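You operate a simulated robot arm through the tools that you are given. There is no shell and no other tool. Be economical: measure what you need, move in short steps, check, and stop when the job is done.

Carry out the task below with a simulated robot arm. There is one attempt and no reset: what you move stays moved.

TASK
Put two of the shade chips from the batch table in the grey core crate.
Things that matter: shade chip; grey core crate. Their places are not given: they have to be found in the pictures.

It is judged by the outcome, as a careful person would: the job done as asked, and still so three seconds after it is handed in. It fails if anything else is knocked over, pushed out of place, dropped, spilled or broken.

THE ROBOT
A 7-joint arm with a two-finger parallel gripper, fixed in place. Base frame: the origin is at the foot of the arm, x ahead of it, y to its left, z up; the work surface is at about z = 0. Lengths are in mm, angles in rad, forces in N, time in s.
With the tool pointing down near the work surface it reaches from about 240 to 620 mm from the base axis. Its first joint turns from -1.152 to 1.152 rad. Payload 2.6 kg.
Tool frame: the origin (TCP) lies between the finger pads and is the grasp point; the fingertips stand 30 mm ahead of it; z points along the fingers, y is the line along which they close. The gripper opens to 94 mm. The fingers are 28 mm wide and 10 mm thick; the gripper's body (50 by 96 mm) begins 55 mm behind the TCP.
Orientation is that of the tool frame in the base frame, as a unit quaternion [x, y, z, w]. With the fingers straight down and closing along the base's y, the tool's x points along the base's -x, its y along +y and its z along -z.

THE INTERFACE
- The arm moves only by the tool move_arm. Its argument "plan" is a list of rows, each a list of 7 numbers: the shift along the tool's x, y, z in mm, then the turn, a rotation vector about the tool's x, y, z in rad, then the closure, from 0 (fully open) to 1 (shut). In form: [[dx, dy, dz, wx, wy, wz, hand], ...]. A call has 1 to 10 rows; each row shifts and turns the commanded pose from where the row before left it, along the tool's axes as they then stand. A row lasts 0.2 s, in which the tool goes at most 50 mm and 0.15 rad; a call with a longer step from one row to the next is refused whole, and so is a gripper value outside its range. A pose out of reach is approached as far as the arm can. The call stops where the force on the tool passes 40 N (or 10 N more than at its start, if that is more) or the arm is blocked; 0.2 s more then pass. The fingers move at their own pace (about 72 mm/s each) and stop on an object; they squeeze with about 39 N. The grip force told is the motor's: it shows also when the fingers shut on nothing. Time passes only in rows, and 0.2 s behind the last, so rows that do not move let the fingers close. It gives the time, the measured TCP pose, the force on the tool (base axes), the opening and the grip force at its end, in the units of the frame above (readings bear some noise), and new pictures: "views" is both (left out), scene, wrist or none.
- Cameras (640 x 400 px; columns grow to the right, rows downward): "scene" is fixed at [19.8, 420.7, 565.8]; the picture's right is [-0.89, -0.45, 0.00], its down [-0.25, 0.50, -0.83] and it looks along [0.37, -0.74, -0.56] (base axes); focal length 376 px, centre (320, 200). "wrist" rides on the gripper at [-37, 0, -58] in the tool frame; the picture's right is [0.00, -1.00, 0.00], its down [0.97, 0.00, -0.24] and it looks along [0.24, 0.00, 0.97] (tool axes); focal length 218 px, centre (320, 200).
- measure_at(camera, pixels): for up to 12 pixels [column, row] of the newest picture of that camera ("zoom" is the newest enlarged one), the place [x, y, z] in the base frame of the surface seen there, good to about 2 mm. No time passes.
- inspect(camera, box): a new picture of the part [left, top, right, bottom] of that camera's present view, enlarged. No time passes.
- close_job(): hands the job in; it is judged then, once.

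Work in short steps. Measure before you move; look again where a grasp or a placing could have gone wrong, and mend it. You have 60 turns and 100 pictures in all, the two below and enlarged ones among them. Open the gripper and draw the arm clear of the work before you hand the job in, unless the task says otherwise; then end with one line.

The tools are called after "Emit:" by a JSON object that holds its "name" and its "arguments". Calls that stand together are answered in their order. move_arm: Moves the arm, as the interface text tells. Its arguments: {"type":"object","properties":{"plan":{"type":"array"},"views":{"type":"string","enum":["both","scene","wrist","none"]}},"required":["plan"]} The other tools are called the same way: measure_at (camera, pixels) gives the place of the surface under pixels of a picture; inspect (camera, box) takes an enlarged picture of a part of a camera's view; close_job () hands the job in.

At the start:

```text
clock: 0.0
ee_pos: [362.2, -83.9, 287.4]
orientation: [0.0, 1.0, -0.001, 0.0]
ft_force: [0.3, 1.2, -0.4]
width: 94.0
gripper_force: 0.1
```

scene: 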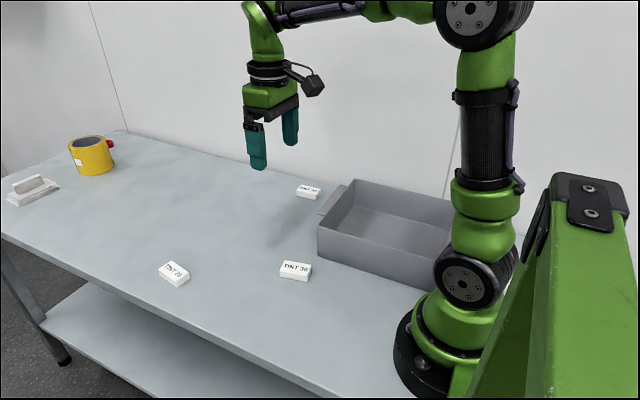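
wrist: 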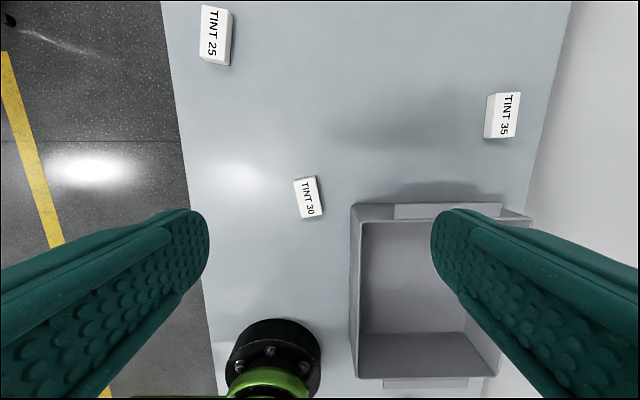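

Three chips labelled TINT 25, 30 and 35 are visible, along with the grey crate. I'll enlarge the scene to check the labels and the white item at the far left.

Emit:
{"name": "inspect", "arguments": {"camera": "scene", "box": [140, 160, 460, 300]}}

Emit:
{"name": "inspect", "arguments": {"camera": "scene", "box": [0, 120, 140, 220]}}

Emit:
{"name": "measure_at", "arguments": {"camera": "wrist", "pixels": [[296, 180], [315, 176], [322, 213], [303, 219], [308, 197], [488, 95], [521, 94], [514, 138], [486, 136], [203, 6], [229, 10], [215, 62]]}}

Emit:
{"name": "measure_at", "arguments": {"camera": "scene", "pixels": [[318, 222], [354, 180], [453, 204], [418, 262], [385, 215], [380, 240], [308, 192], [295, 270], [173, 273], [320, 256]]}}

```text
2.00 times, centred on (300, 230) of scene
```

zoom: 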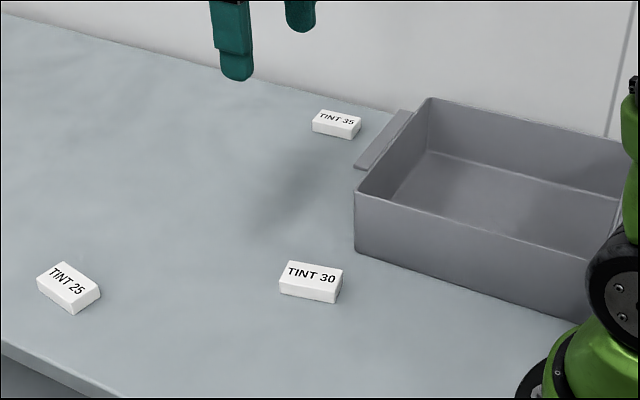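

```text
4.00 times, centred on (70, 170) of scene
```

zoom: 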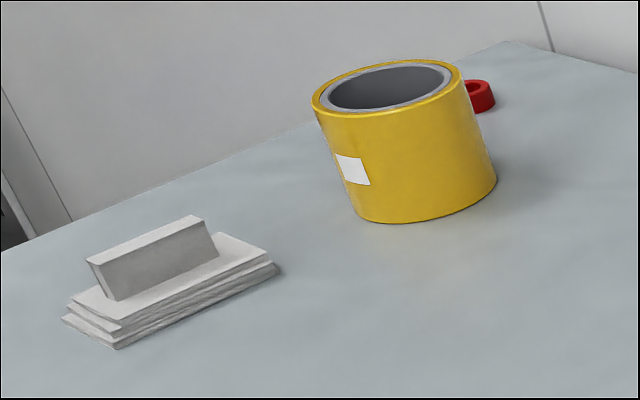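

```text
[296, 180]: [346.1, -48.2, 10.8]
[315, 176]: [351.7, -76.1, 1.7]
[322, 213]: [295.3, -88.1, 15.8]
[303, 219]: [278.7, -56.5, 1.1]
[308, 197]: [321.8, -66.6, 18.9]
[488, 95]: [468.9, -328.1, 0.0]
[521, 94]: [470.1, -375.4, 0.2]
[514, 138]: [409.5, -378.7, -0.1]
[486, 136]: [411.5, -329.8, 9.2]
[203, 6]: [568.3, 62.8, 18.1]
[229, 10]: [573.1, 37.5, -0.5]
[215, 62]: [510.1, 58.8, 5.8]
```

```text
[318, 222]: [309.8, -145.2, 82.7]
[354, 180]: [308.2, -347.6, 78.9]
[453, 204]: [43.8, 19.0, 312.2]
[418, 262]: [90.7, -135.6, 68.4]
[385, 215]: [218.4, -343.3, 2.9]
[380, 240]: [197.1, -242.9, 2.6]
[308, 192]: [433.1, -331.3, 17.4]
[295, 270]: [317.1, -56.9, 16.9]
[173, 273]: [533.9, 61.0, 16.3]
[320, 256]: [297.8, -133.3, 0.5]
```

The chips all look alike, so I'll use TINT 30 and TINT 25, which are farthest from the wall. First I move above TINT 30, near (318, -66), for a closer look.

Emit:
{"name": "move_arm", "arguments": {"plan": [[15, 6, 45, 0, 0, 0, 0], [15, 6, 45, 0, 0, 0, 0], [13, 6, 45, 0, 0, 0, 0], [0, 0, 0, 0, 0, 0, 0]], "views": "wrist"}}

```text
clock: 1.0
ee_pos: [318.5, -61.7, 152.5]
orientation: [0.0, 1.0, -0.001, -0.001]
ft_force: [-0.5, 0.4, -0.2]
width: 93.9
gripper_force: 0.1
```

wrist: 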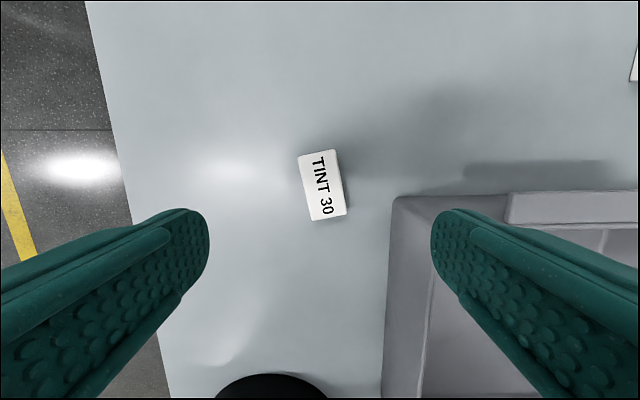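

The chip corners are sharp in this view, so I'll measure them and the near crate edge.

Emit:
{"name": "measure_at", "arguments": {"camera": "wrist", "pixels": [[300, 158], [333, 151], [344, 205], [311, 217], [321, 184], [300, 185], [342, 184], [388, 250], [394, 200], [388, 330]]}}

Emit:
{"name": "inspect", "arguments": {"camera": "wrist", "box": [260, 130, 388, 230]}}

```text
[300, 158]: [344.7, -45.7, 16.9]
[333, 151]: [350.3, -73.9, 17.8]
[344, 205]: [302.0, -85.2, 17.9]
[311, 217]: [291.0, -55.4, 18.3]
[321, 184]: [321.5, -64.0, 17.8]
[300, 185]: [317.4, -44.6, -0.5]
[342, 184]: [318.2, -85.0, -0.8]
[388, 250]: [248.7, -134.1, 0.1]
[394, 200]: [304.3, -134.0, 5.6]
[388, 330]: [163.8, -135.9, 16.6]
```

```text
4.00 times, centred on (324, 180) of wrist
```

zoom: 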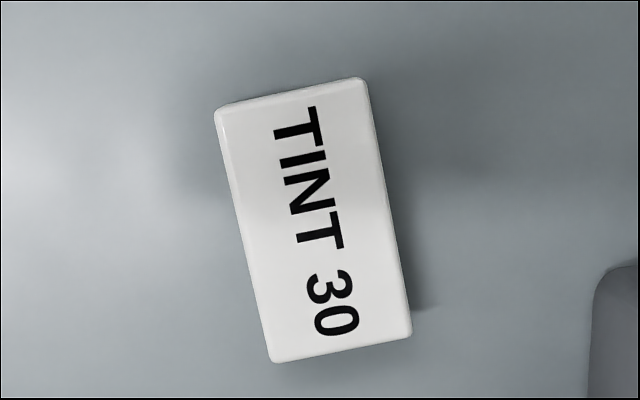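

The chip is centred at (321, -65), its top is at z 18, and it is yawed about +0.21 rad. I'll narrow the gripper to about 60 mm, align, descend to z of about 34, then close.

Emit:
{"name": "move_arm", "arguments": {"plan": [[-2.5, -3.3, 0, 0, 0, -0.105, 0.36], [0, 0, 0, 0, 0, -0.105, 0.36], [0, 0, 40, 0, 0, 0, 0.36], [0, 0, 40, 0, 0, 0, 0.36], [0, 0, 25, 0, 0, 0, 0.36], [0, 0, 13, 0, 0, 0, 0.36], [0, 0, 0, 0, 0, 0, 0.36]], "views": "both"}}

```text
clock: 2.6
ee_pos: [319.9, -70.0, 32.9]
orientation: [-0.104, 0.995, 0.0, 0.0]
ft_force: [-0.5, -0.5, 0.6]
width: 60.0
gripper_force: 0.0
```

scene: 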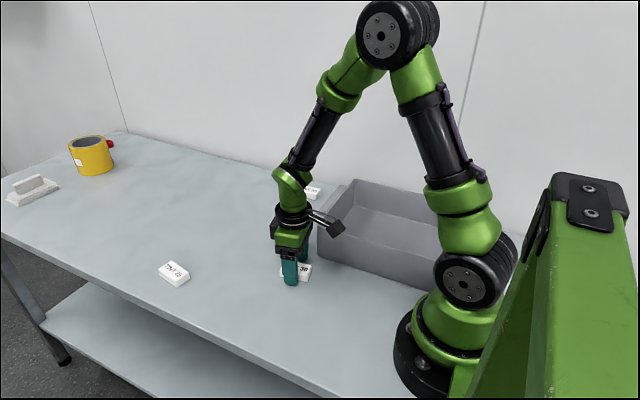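
wrist: 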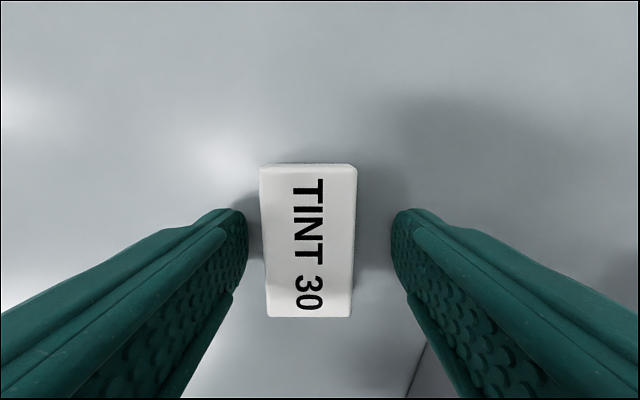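

The fingers straddle the chip and are well aligned, but about 4.5 mm off towards -y. I'll correct that and close.

Emit:
{"name": "move_arm", "arguments": {"plan": [[0, 4.5, 0, 0, 0, 0, 0.36], [0, 0, 0, 0, 0, 0, 0.6], [0, 0, 0, 0, 0, 0, 1], [0, 0, 0, 0, 0, 0, 1], [0, 0, 0, 0, 0, 0, 1]], "views": "wrist"}}

```text
clock: 3.8
ee_pos: [319.9, -64.0, 32.4]
orientation: [-0.106, 0.994, 0.0, 0.0]
ft_force: [0.3, -0.9, -0.5]
width: 32.5
gripper_force: 39.2
```

wrist: 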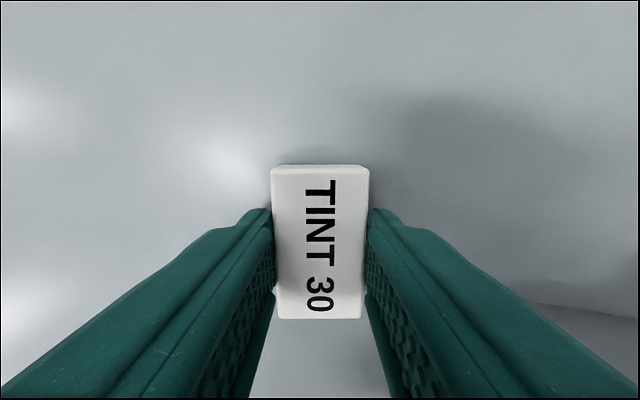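

Gripped at a width of 32.5 mm. I'll lift, square the yaw and carry the chip above the crate at roughly (250, -235).

Emit:
{"name": "move_arm", "arguments": {"plan": [[0, 0, 40, 0, 0, 0, 1], [0, 0, -40, 0, 0, 0, 1]], "views": "none"}}

```text
clock: 4.1
ee_pos: [321.3, -65.0, 30.5]
orientation: [-0.103, 0.995, 0.0, 0.001]
ft_force: [-2.5, 1.6, 10.6]
width: 32.9
gripper_force: 38.8
stopped in row 1: the force on the tool passed its limit (the readings are from after the stop); the commanded pose is now the measured one
```

That was my mistake: the first row went down, and the guard stopped it after about 2 mm against the table. The grip is unchanged, so I'll lift straight up and check the chip.

Emit:
{"name": "move_arm", "arguments": {"plan": [[0, 0, -20, 0, 0, 0, 1], [0, 0, -40, 0, 0, 0, 1], [0, 0, -40, 0, 0, 0, 1], [0, 0, -45, 0, 0, 0, 1], [0, 0, 0, 0, 0, 0.105, 1], [0, 0, 0, 0, 0, 0.105, 1], [0, 0, 0, 0, 0, 0, 1]], "views": "both"}}

```text
clock: 5.7
ee_pos: [319.3, -63.5, 175.6]
orientation: [0.001, 1.0, 0.001, 0.002]
ft_force: [0.0, 0.0, -1.0]
width: 32.8
gripper_force: 39.7
```

scene: 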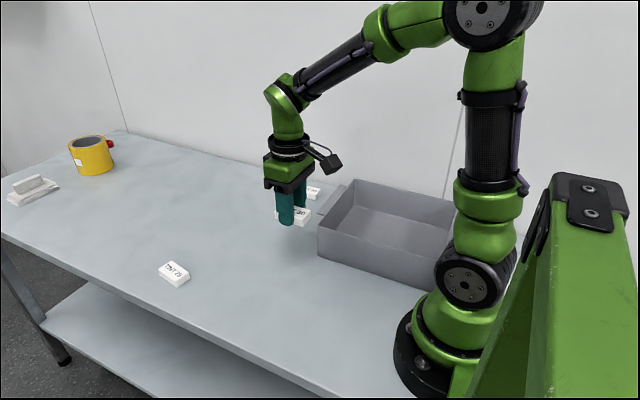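
wrist: 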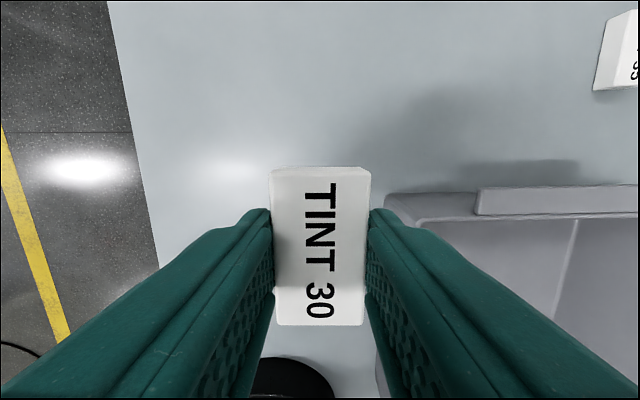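

The chip is held squarely and the table around it is undisturbed. I'll carry it across to (245, -240).

Emit:
{"name": "move_arm", "arguments": {"plan": [[10, -40, 0, 0, 0, 0, 1], [15, -40, 0, 0, 0, 0, 1], [20, -40, 0, 0, 0, 0, 1], [15, -35, 0, 0, 0, 0, 1], [14, -21, 0, 0, 0, 0, 1], [0, 0, 0, 0, 0, 0, 1]], "views": "both"}}

```text
clock: 7.1
ee_pos: [245.5, -241.8, 175.2]
orientation: [0.001, 1.0, 0.0, 0.001]
ft_force: [0.3, 0.3, -0.3]
width: 32.6
gripper_force: 39.5
```

scene: 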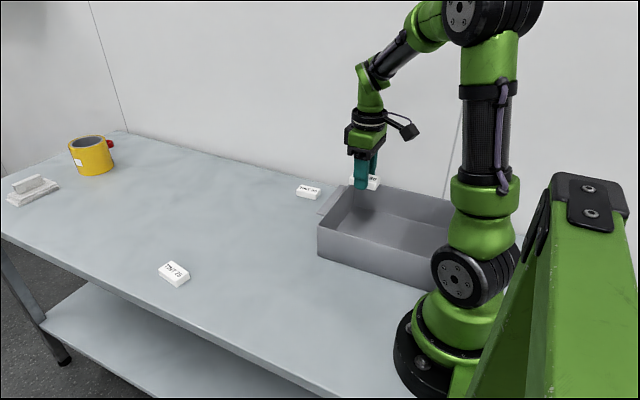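
wrist: 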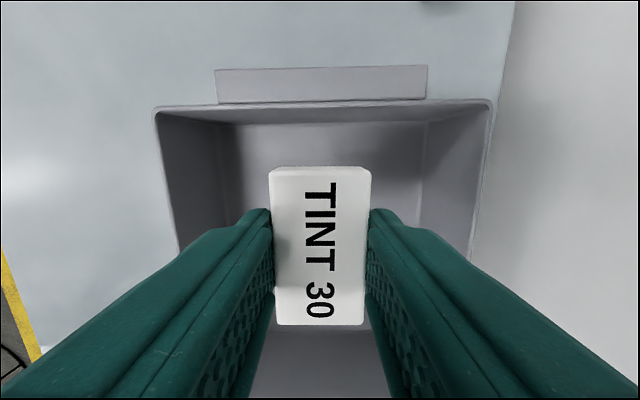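

I'll measure the crate's inner walls, floor and rim before lowering.

Emit:
{"name": "measure_at", "arguments": {"camera": "wrist", "pixels": [[320, 104], [320, 112], [320, 145], [228, 160], [170, 180], [160, 150], [487, 150], [422, 160], [300, 370], [320, 340]]}}

```text
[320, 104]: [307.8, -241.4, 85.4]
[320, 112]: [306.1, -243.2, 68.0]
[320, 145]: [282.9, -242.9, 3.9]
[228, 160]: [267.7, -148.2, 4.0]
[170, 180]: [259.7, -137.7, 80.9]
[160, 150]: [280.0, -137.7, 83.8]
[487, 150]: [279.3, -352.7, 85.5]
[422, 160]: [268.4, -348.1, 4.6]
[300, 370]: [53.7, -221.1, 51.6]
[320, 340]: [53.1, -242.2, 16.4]
```

The interior spans x 56–305 and y -350 to -140, with the floor at z 4. I'll shift to x 215 for camera clearance and lower to just above the floor.

Emit:
{"name": "move_arm", "arguments": {"plan": [[30, 0, 0, 0, 0, 0, 1], [0, 0, 40, 0, 0, 0, 1], [0, 0, 40, 0, 0, 0, 1], [0, 0, 35, 0, 0, 0, 1], [0, 0, 17, 0, 0, 0, 1], [0, 0, 5, 0, 0, 0, 1], [0, 0, 0, 0, 0, 0, 1]], "views": "both"}}

```text
clock: 8.7
ee_pos: [216.8, -240.6, 37.4]
orientation: [0.001, 1.0, 0.001, 0.001]
ft_force: [-0.1, -0.6, -1.2]
width: 33.0
gripper_force: 39.1
```

scene: 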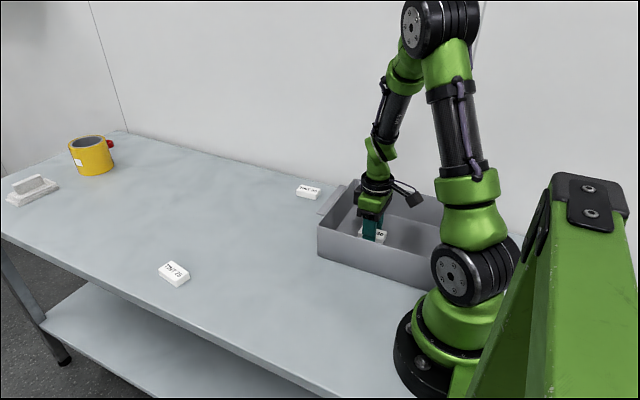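
wrist: 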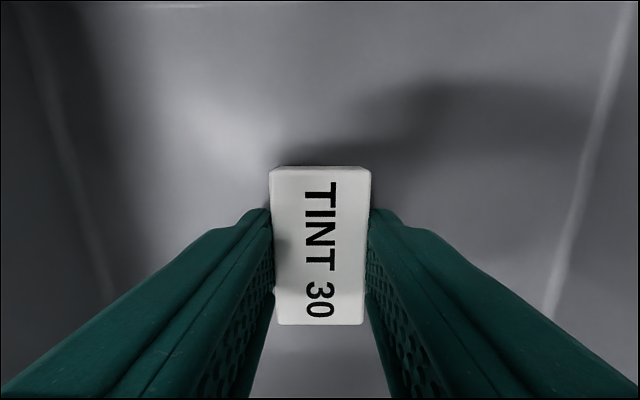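

The chip is a millimetre or two above the crate floor. I'll lower it 2 mm, release and withdraw upward.

Emit:
{"name": "move_arm", "arguments": {"plan": [[0, 0, 2, 0, 0, 0, 1], [0, 0, 0, 0, 0, 0, 0.5], [0, 0, 0, 0, 0, 0, 0.36], [0, 0, 0, 0, 0, 0, 0.36], [0, 0, -30, 0, 0, 0, 0.36], [0, 0, -45, 0, 0, 0, 0.36], [0, 0, -45, 0, 0, 0, 0.36], [0, 0, -45, 0, 0, 0, 0.36], [0, 0, 0, 0, 0, 0, 0.36]], "views": "wrist"}}

```text
clock: 10.7
ee_pos: [214.5, -238.8, 201.5]
orientation: [0.001, 1.0, 0.0, 0.003]
ft_force: [0.4, 0.3, -0.5]
width: 60.4
gripper_force: 0.1
```

wrist: 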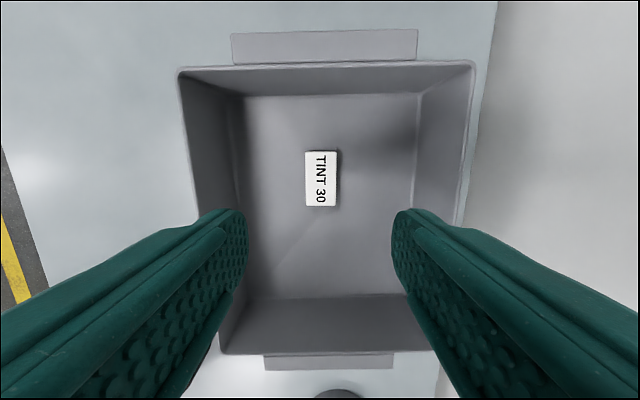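

TINT 30 lies flat in the crate. Next I move over TINT 25, near (538, 56).

Emit:
{"name": "move_arm", "arguments": {"plan": [[-32, 29.5, 0, 0, 0, 0, 0.36], [-32, 29.5, 0, 0, 0, 0, 0.36], [-32, 29.5, 0, 0, 0, 0, 0.36], [-32, 29.5, 0, 0, 0, 0, 0.36], [-32, 29.5, 0, 0, 0, 0, 0.36], [-32, 29.5, 0, 0, 0, 0, 0.36], [-32, 29.5, 0, 0, 0, 0, 0.36], [-32, 29.5, 0, 0, 0, 0, 0.36], [-32, 29.5, 20, 0, 0, 0, 0.36], [-32, 29.5, 25, 0, 0, 0, 0.36]], "views": "wrist"}}

```text
refused: row 10 steps farther than a row can; nothing moved
```

Emit:
{"name": "move_arm", "arguments": {"plan": [[-32, 29.5, 0, 0, 0, 0, 0.36], [-32, 29.5, 0, 0, 0, 0, 0.36], [-32, 29.5, 0, 0, 0, 0, 0.36], [-32, 29.5, 0, 0, 0, 0, 0.36], [-32, 29.5, 0, 0, 0, 0, 0.36], [-32, 29.5, 0, 0, 0, 0, 0.36], [-32, 29.5, 0, 0, 0, 0, 0.36], [-32, 29.5, 10, 0, 0, 0, 0.36], [-32, 29.5, 20, 0, 0, 0, 0.36], [-32, 29.5, 20, 0, 0, 0, 0.36]], "views": "wrist"}}

```text
clock: 12.9
ee_pos: [537.4, 57.6, 150.3]
orientation: [0.002, 1.0, 0.0, 0.003]
ft_force: [-0.6, -1.0, -0.3]
width: 60.0
gripper_force: 0.0
```

wrist: 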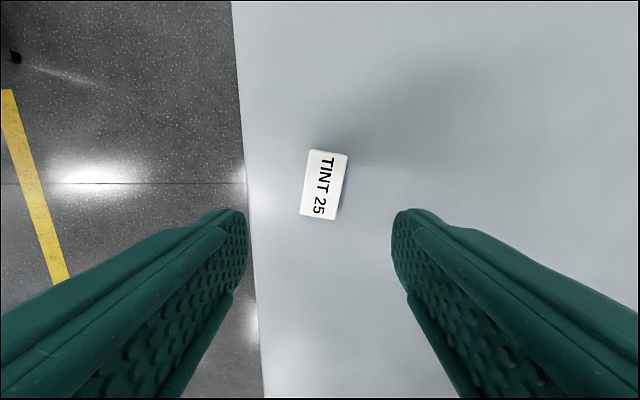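

I'll measure TINT 25's corners and centre.

Emit:
{"name": "measure_at", "arguments": {"camera": "wrist", "pixels": [[311, 153], [344, 157], [334, 217], [304, 213], [323, 184]]}}

Emit:
{"name": "inspect", "arguments": {"camera": "wrist", "box": [260, 130, 388, 230]}}

```text
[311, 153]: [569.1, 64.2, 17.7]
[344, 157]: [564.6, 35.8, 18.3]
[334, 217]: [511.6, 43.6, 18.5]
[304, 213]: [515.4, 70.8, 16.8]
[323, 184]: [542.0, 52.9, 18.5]
```

```text
4.00 times, centred on (324, 180) of wrist
```

zoom: 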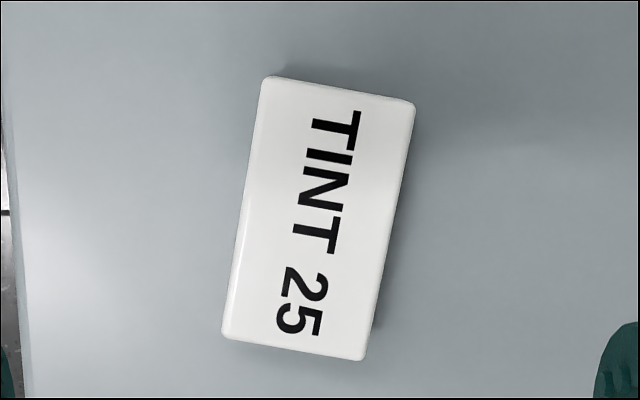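

The chip centre is (540.5, 53.6) with yaw about -0.16 rad. I'll align and descend with the fingers astride it.

Emit:
{"name": "move_arm", "arguments": {"plan": [[-3, -3.5, 0, 0, 0, 0.08, 0.36], [0, 0, 0, 0, 0, 0.08, 0.36], [0, 0, 40, 0, 0, 0, 0.36], [0, 0, 40, 0, 0, 0, 0.36], [0, 0, 25, 0, 0, 0, 0.36], [0, 0, 11, 0, 0, 0, 0.36], [0, 0, 0, 0, 0, 0, 0.36]], "views": "wrist"}}

```text
clock: 14.5
ee_pos: [540.6, 52.0, 35.5]
orientation: [0.082, 0.997, 0.001, 0.001]
ft_force: [0.1, 0.4, 0.0]
width: 60.3
gripper_force: 0.0
```

wrist: 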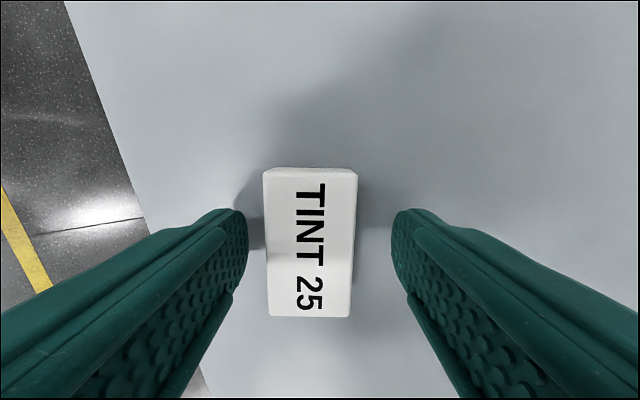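

Alignment is good, with the chip about 10 px left of centre. I'll shift +3 mm, go down 2 mm, close, and then lift (negative z).

Emit:
{"name": "move_arm", "arguments": {"plan": [[0, 3, 2, 0, 0, 0, 0.36], [0, 0, 0, 0, 0, 0, 0.6], [0, 0, 0, 0, 0, 0, 1], [0, 0, 0, 0, 0, 0, 1], [0, 0, 0, 0, 0, 0, 1], [0, 0, -30, 0, 0, 0, 1], [0, 0, -45, 0, 0, 0, 1], [0, 0, -45, 0, 0, 0.0, 1], [0, 0, -40, 0, 0, -0.08, 1], [0, 0, 0, 0, 0, -0.08, 1]], "views": "wrist"}}

```text
clock: 16.7
ee_pos: [541.3, 53.5, 194.7]
orientation: [0.0, 1.0, 0.0, 0.002]
ft_force: [-0.2, -0.7, 0.0]
width: 32.8
gripper_force: 38.8
```

wrist: 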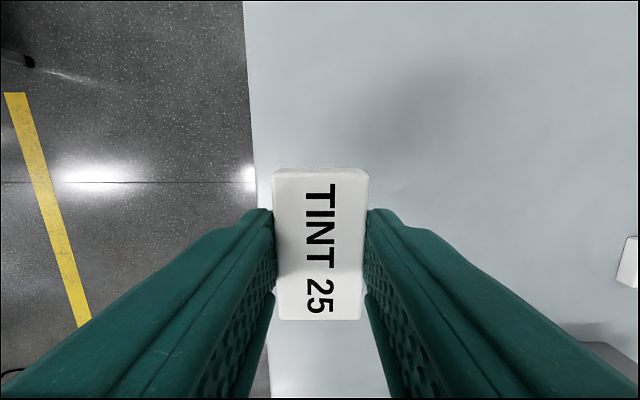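

TINT 25 is held. I'll carry it at z 195 towards (147, -245), a clear spot in the crate next to TINT 30.

Emit:
{"name": "move_arm", "arguments": {"plan": [[36, -27, 0, 0, 0, 0, 1], [36, -27, 0, 0, 0, 0, 1], [36, -27, 0, 0, 0, 0, 1], [36, -27, 0, 0, 0, 0, 1], [36, -27, 0, 0, 0, 0, 1], [36, -27, 0, 0, 0, 0, 1], [36, -27, 0, 0, 0, 0, 1], [36, -27, 0, 0, 0, 0, 1], [36, -27, 0, 0, 0, 0, 1], [36, -27, 0, 0, 0, 0, 1]], "views": "none"}}

Emit:
{"name": "move_arm", "arguments": {"plan": [[34, -28, 0, 0, 0, 0, 1], [0, 0, 0, 0, 0, 0, 1]], "views": "both"}}

```text
clock: 18.9
ee_pos: [177.9, -217.2, 192.6]
orientation: [0.001, 1.0, 0.0, 0.002]
ft_force: [0.0, 0.2, -0.8]
width: 32.7
gripper_force: 39.4
```

```text
clock: 19.5
ee_pos: [143.6, -244.7, 192.2]
orientation: [0.001, 1.0, -0.001, 0.002]
ft_force: [0.3, 0.0, -0.9]
width: 32.5
gripper_force: 39.1
```

scene: 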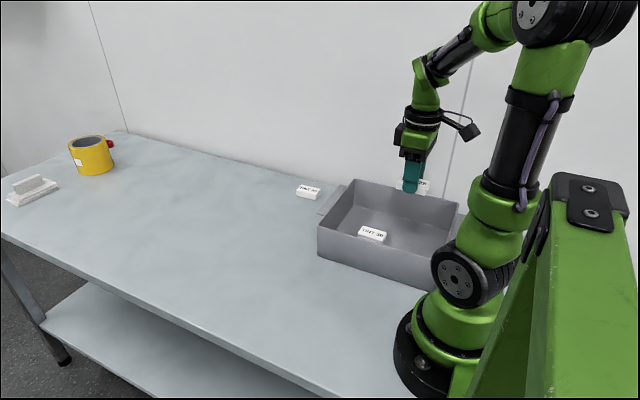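
wrist: 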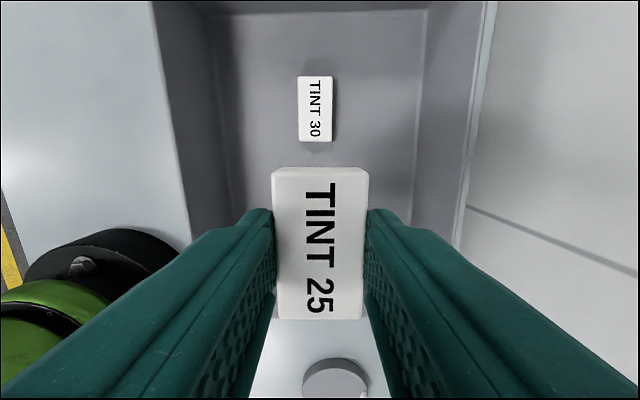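

TINT 30 is ahead of this spot and clear of it. I'll lower about 152 mm, slowing at the end.

Emit:
{"name": "move_arm", "arguments": {"plan": [[0, 0, 40, 0, 0, 0, 1], [0, 0, 40, 0, 0, 0, 1], [0, 0, 40, 0, 0, 0, 1], [0, 0, 22, 0, 0, 0, 1], [0, 0, 8, 0, 0, 0, 1], [0, 0, 2, 0, 0, 0, 1], [0, 0, 0, 0, 0, 0, 1]], "views": "both"}}

```text
clock: 21.1
ee_pos: [145.6, -243.7, 41.5]
orientation: [0.001, 1.0, 0.0, 0.002]
ft_force: [0.2, 0.4, -0.3]
width: 32.7
gripper_force: 39.5
```

scene: 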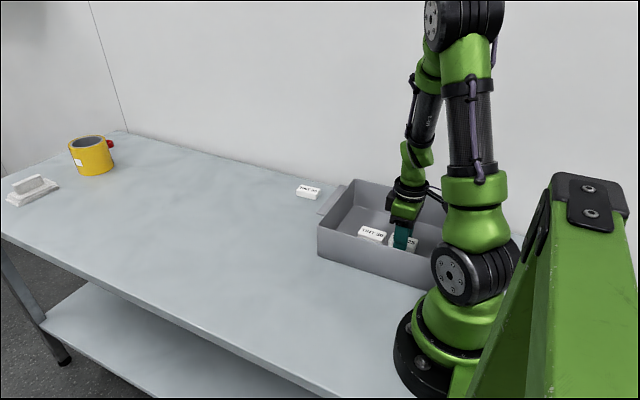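
wrist: 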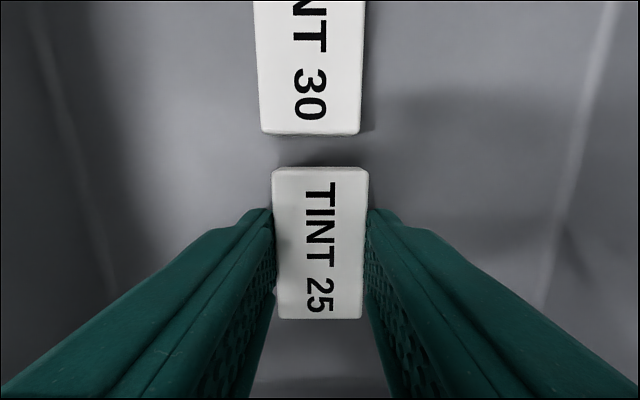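

The chip is about 3 mm above the floor and clear of TINT 30. I'll lower 3 mm, release and rise.

Emit:
{"name": "move_arm", "arguments": {"plan": [[0, 0, 3, 0, 0, 0, 1], [0, 0, 0, 0, 0, 0, 1], [0, 0, 0, 0, 0, 0, 0.5], [0, 0, 0, 0, 0, 0, 0.36], [0, 0, 0, 0, 0, 0, 0.36], [0, 0, -30, 0, 0, 0, 0.36], [0, 0, -45, 0, 0, 0, 0.36], [0, 0, -45, 0, 0, 0, 0.36], [0, 0, -45, 0, 0, 0, 0.36]], "views": "none"}}

Emit:
{"name": "move_arm", "arguments": {"plan": [[-35, 25, -20, 0, 0, 0, 0.2], [-40, 25, 0, 0, 0, 0, 0], [-40, 25, 0, 0, 0, 0, 0], [-40, 25, 0, 0, 0, 0, 0], [-40, 25, 0, 0, 0, 0, 0], [0, 0, 0, 0, 0, 0, 0]], "views": "both"}}

```text
clock: 23.1
ee_pos: [144.0, -245.2, 203.7]
orientation: [0.001, 1.0, 0.0, 0.002]
ft_force: [-0.2, 0.1, -0.5]
width: 60.2
gripper_force: 0.0
```

```text
clock: 24.5
ee_pos: [340.0, -118.8, 225.4]
orientation: [0.0, 1.0, 0.0, 0.001]
ft_force: [0.5, 0.2, -1.0]
width: 94.0
gripper_force: 0.0
```

scene: 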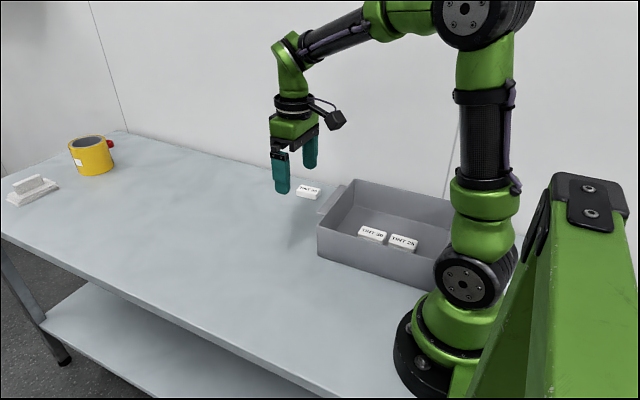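
wrist: 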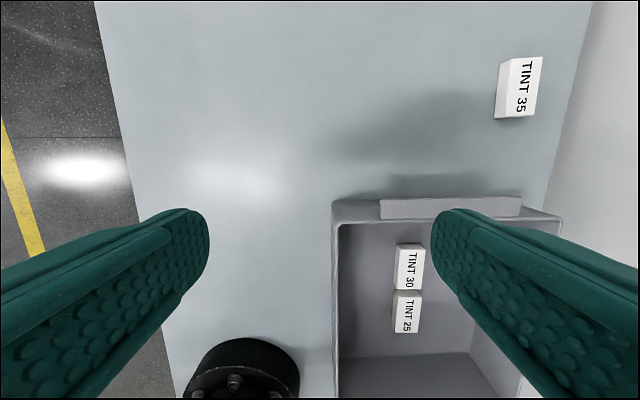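

Both chips lie flat in the crate, nothing else has moved, and the open gripper is clear of the work. I'm handing the job in.

Emit:
{"name": "close_job", "arguments": {}}

```text
The job is handed in.
```

Two shade chips, TINT 30 and TINT 25, are lying flat in the grey core crate; TINT 35 and everything else on the table were left where they were.
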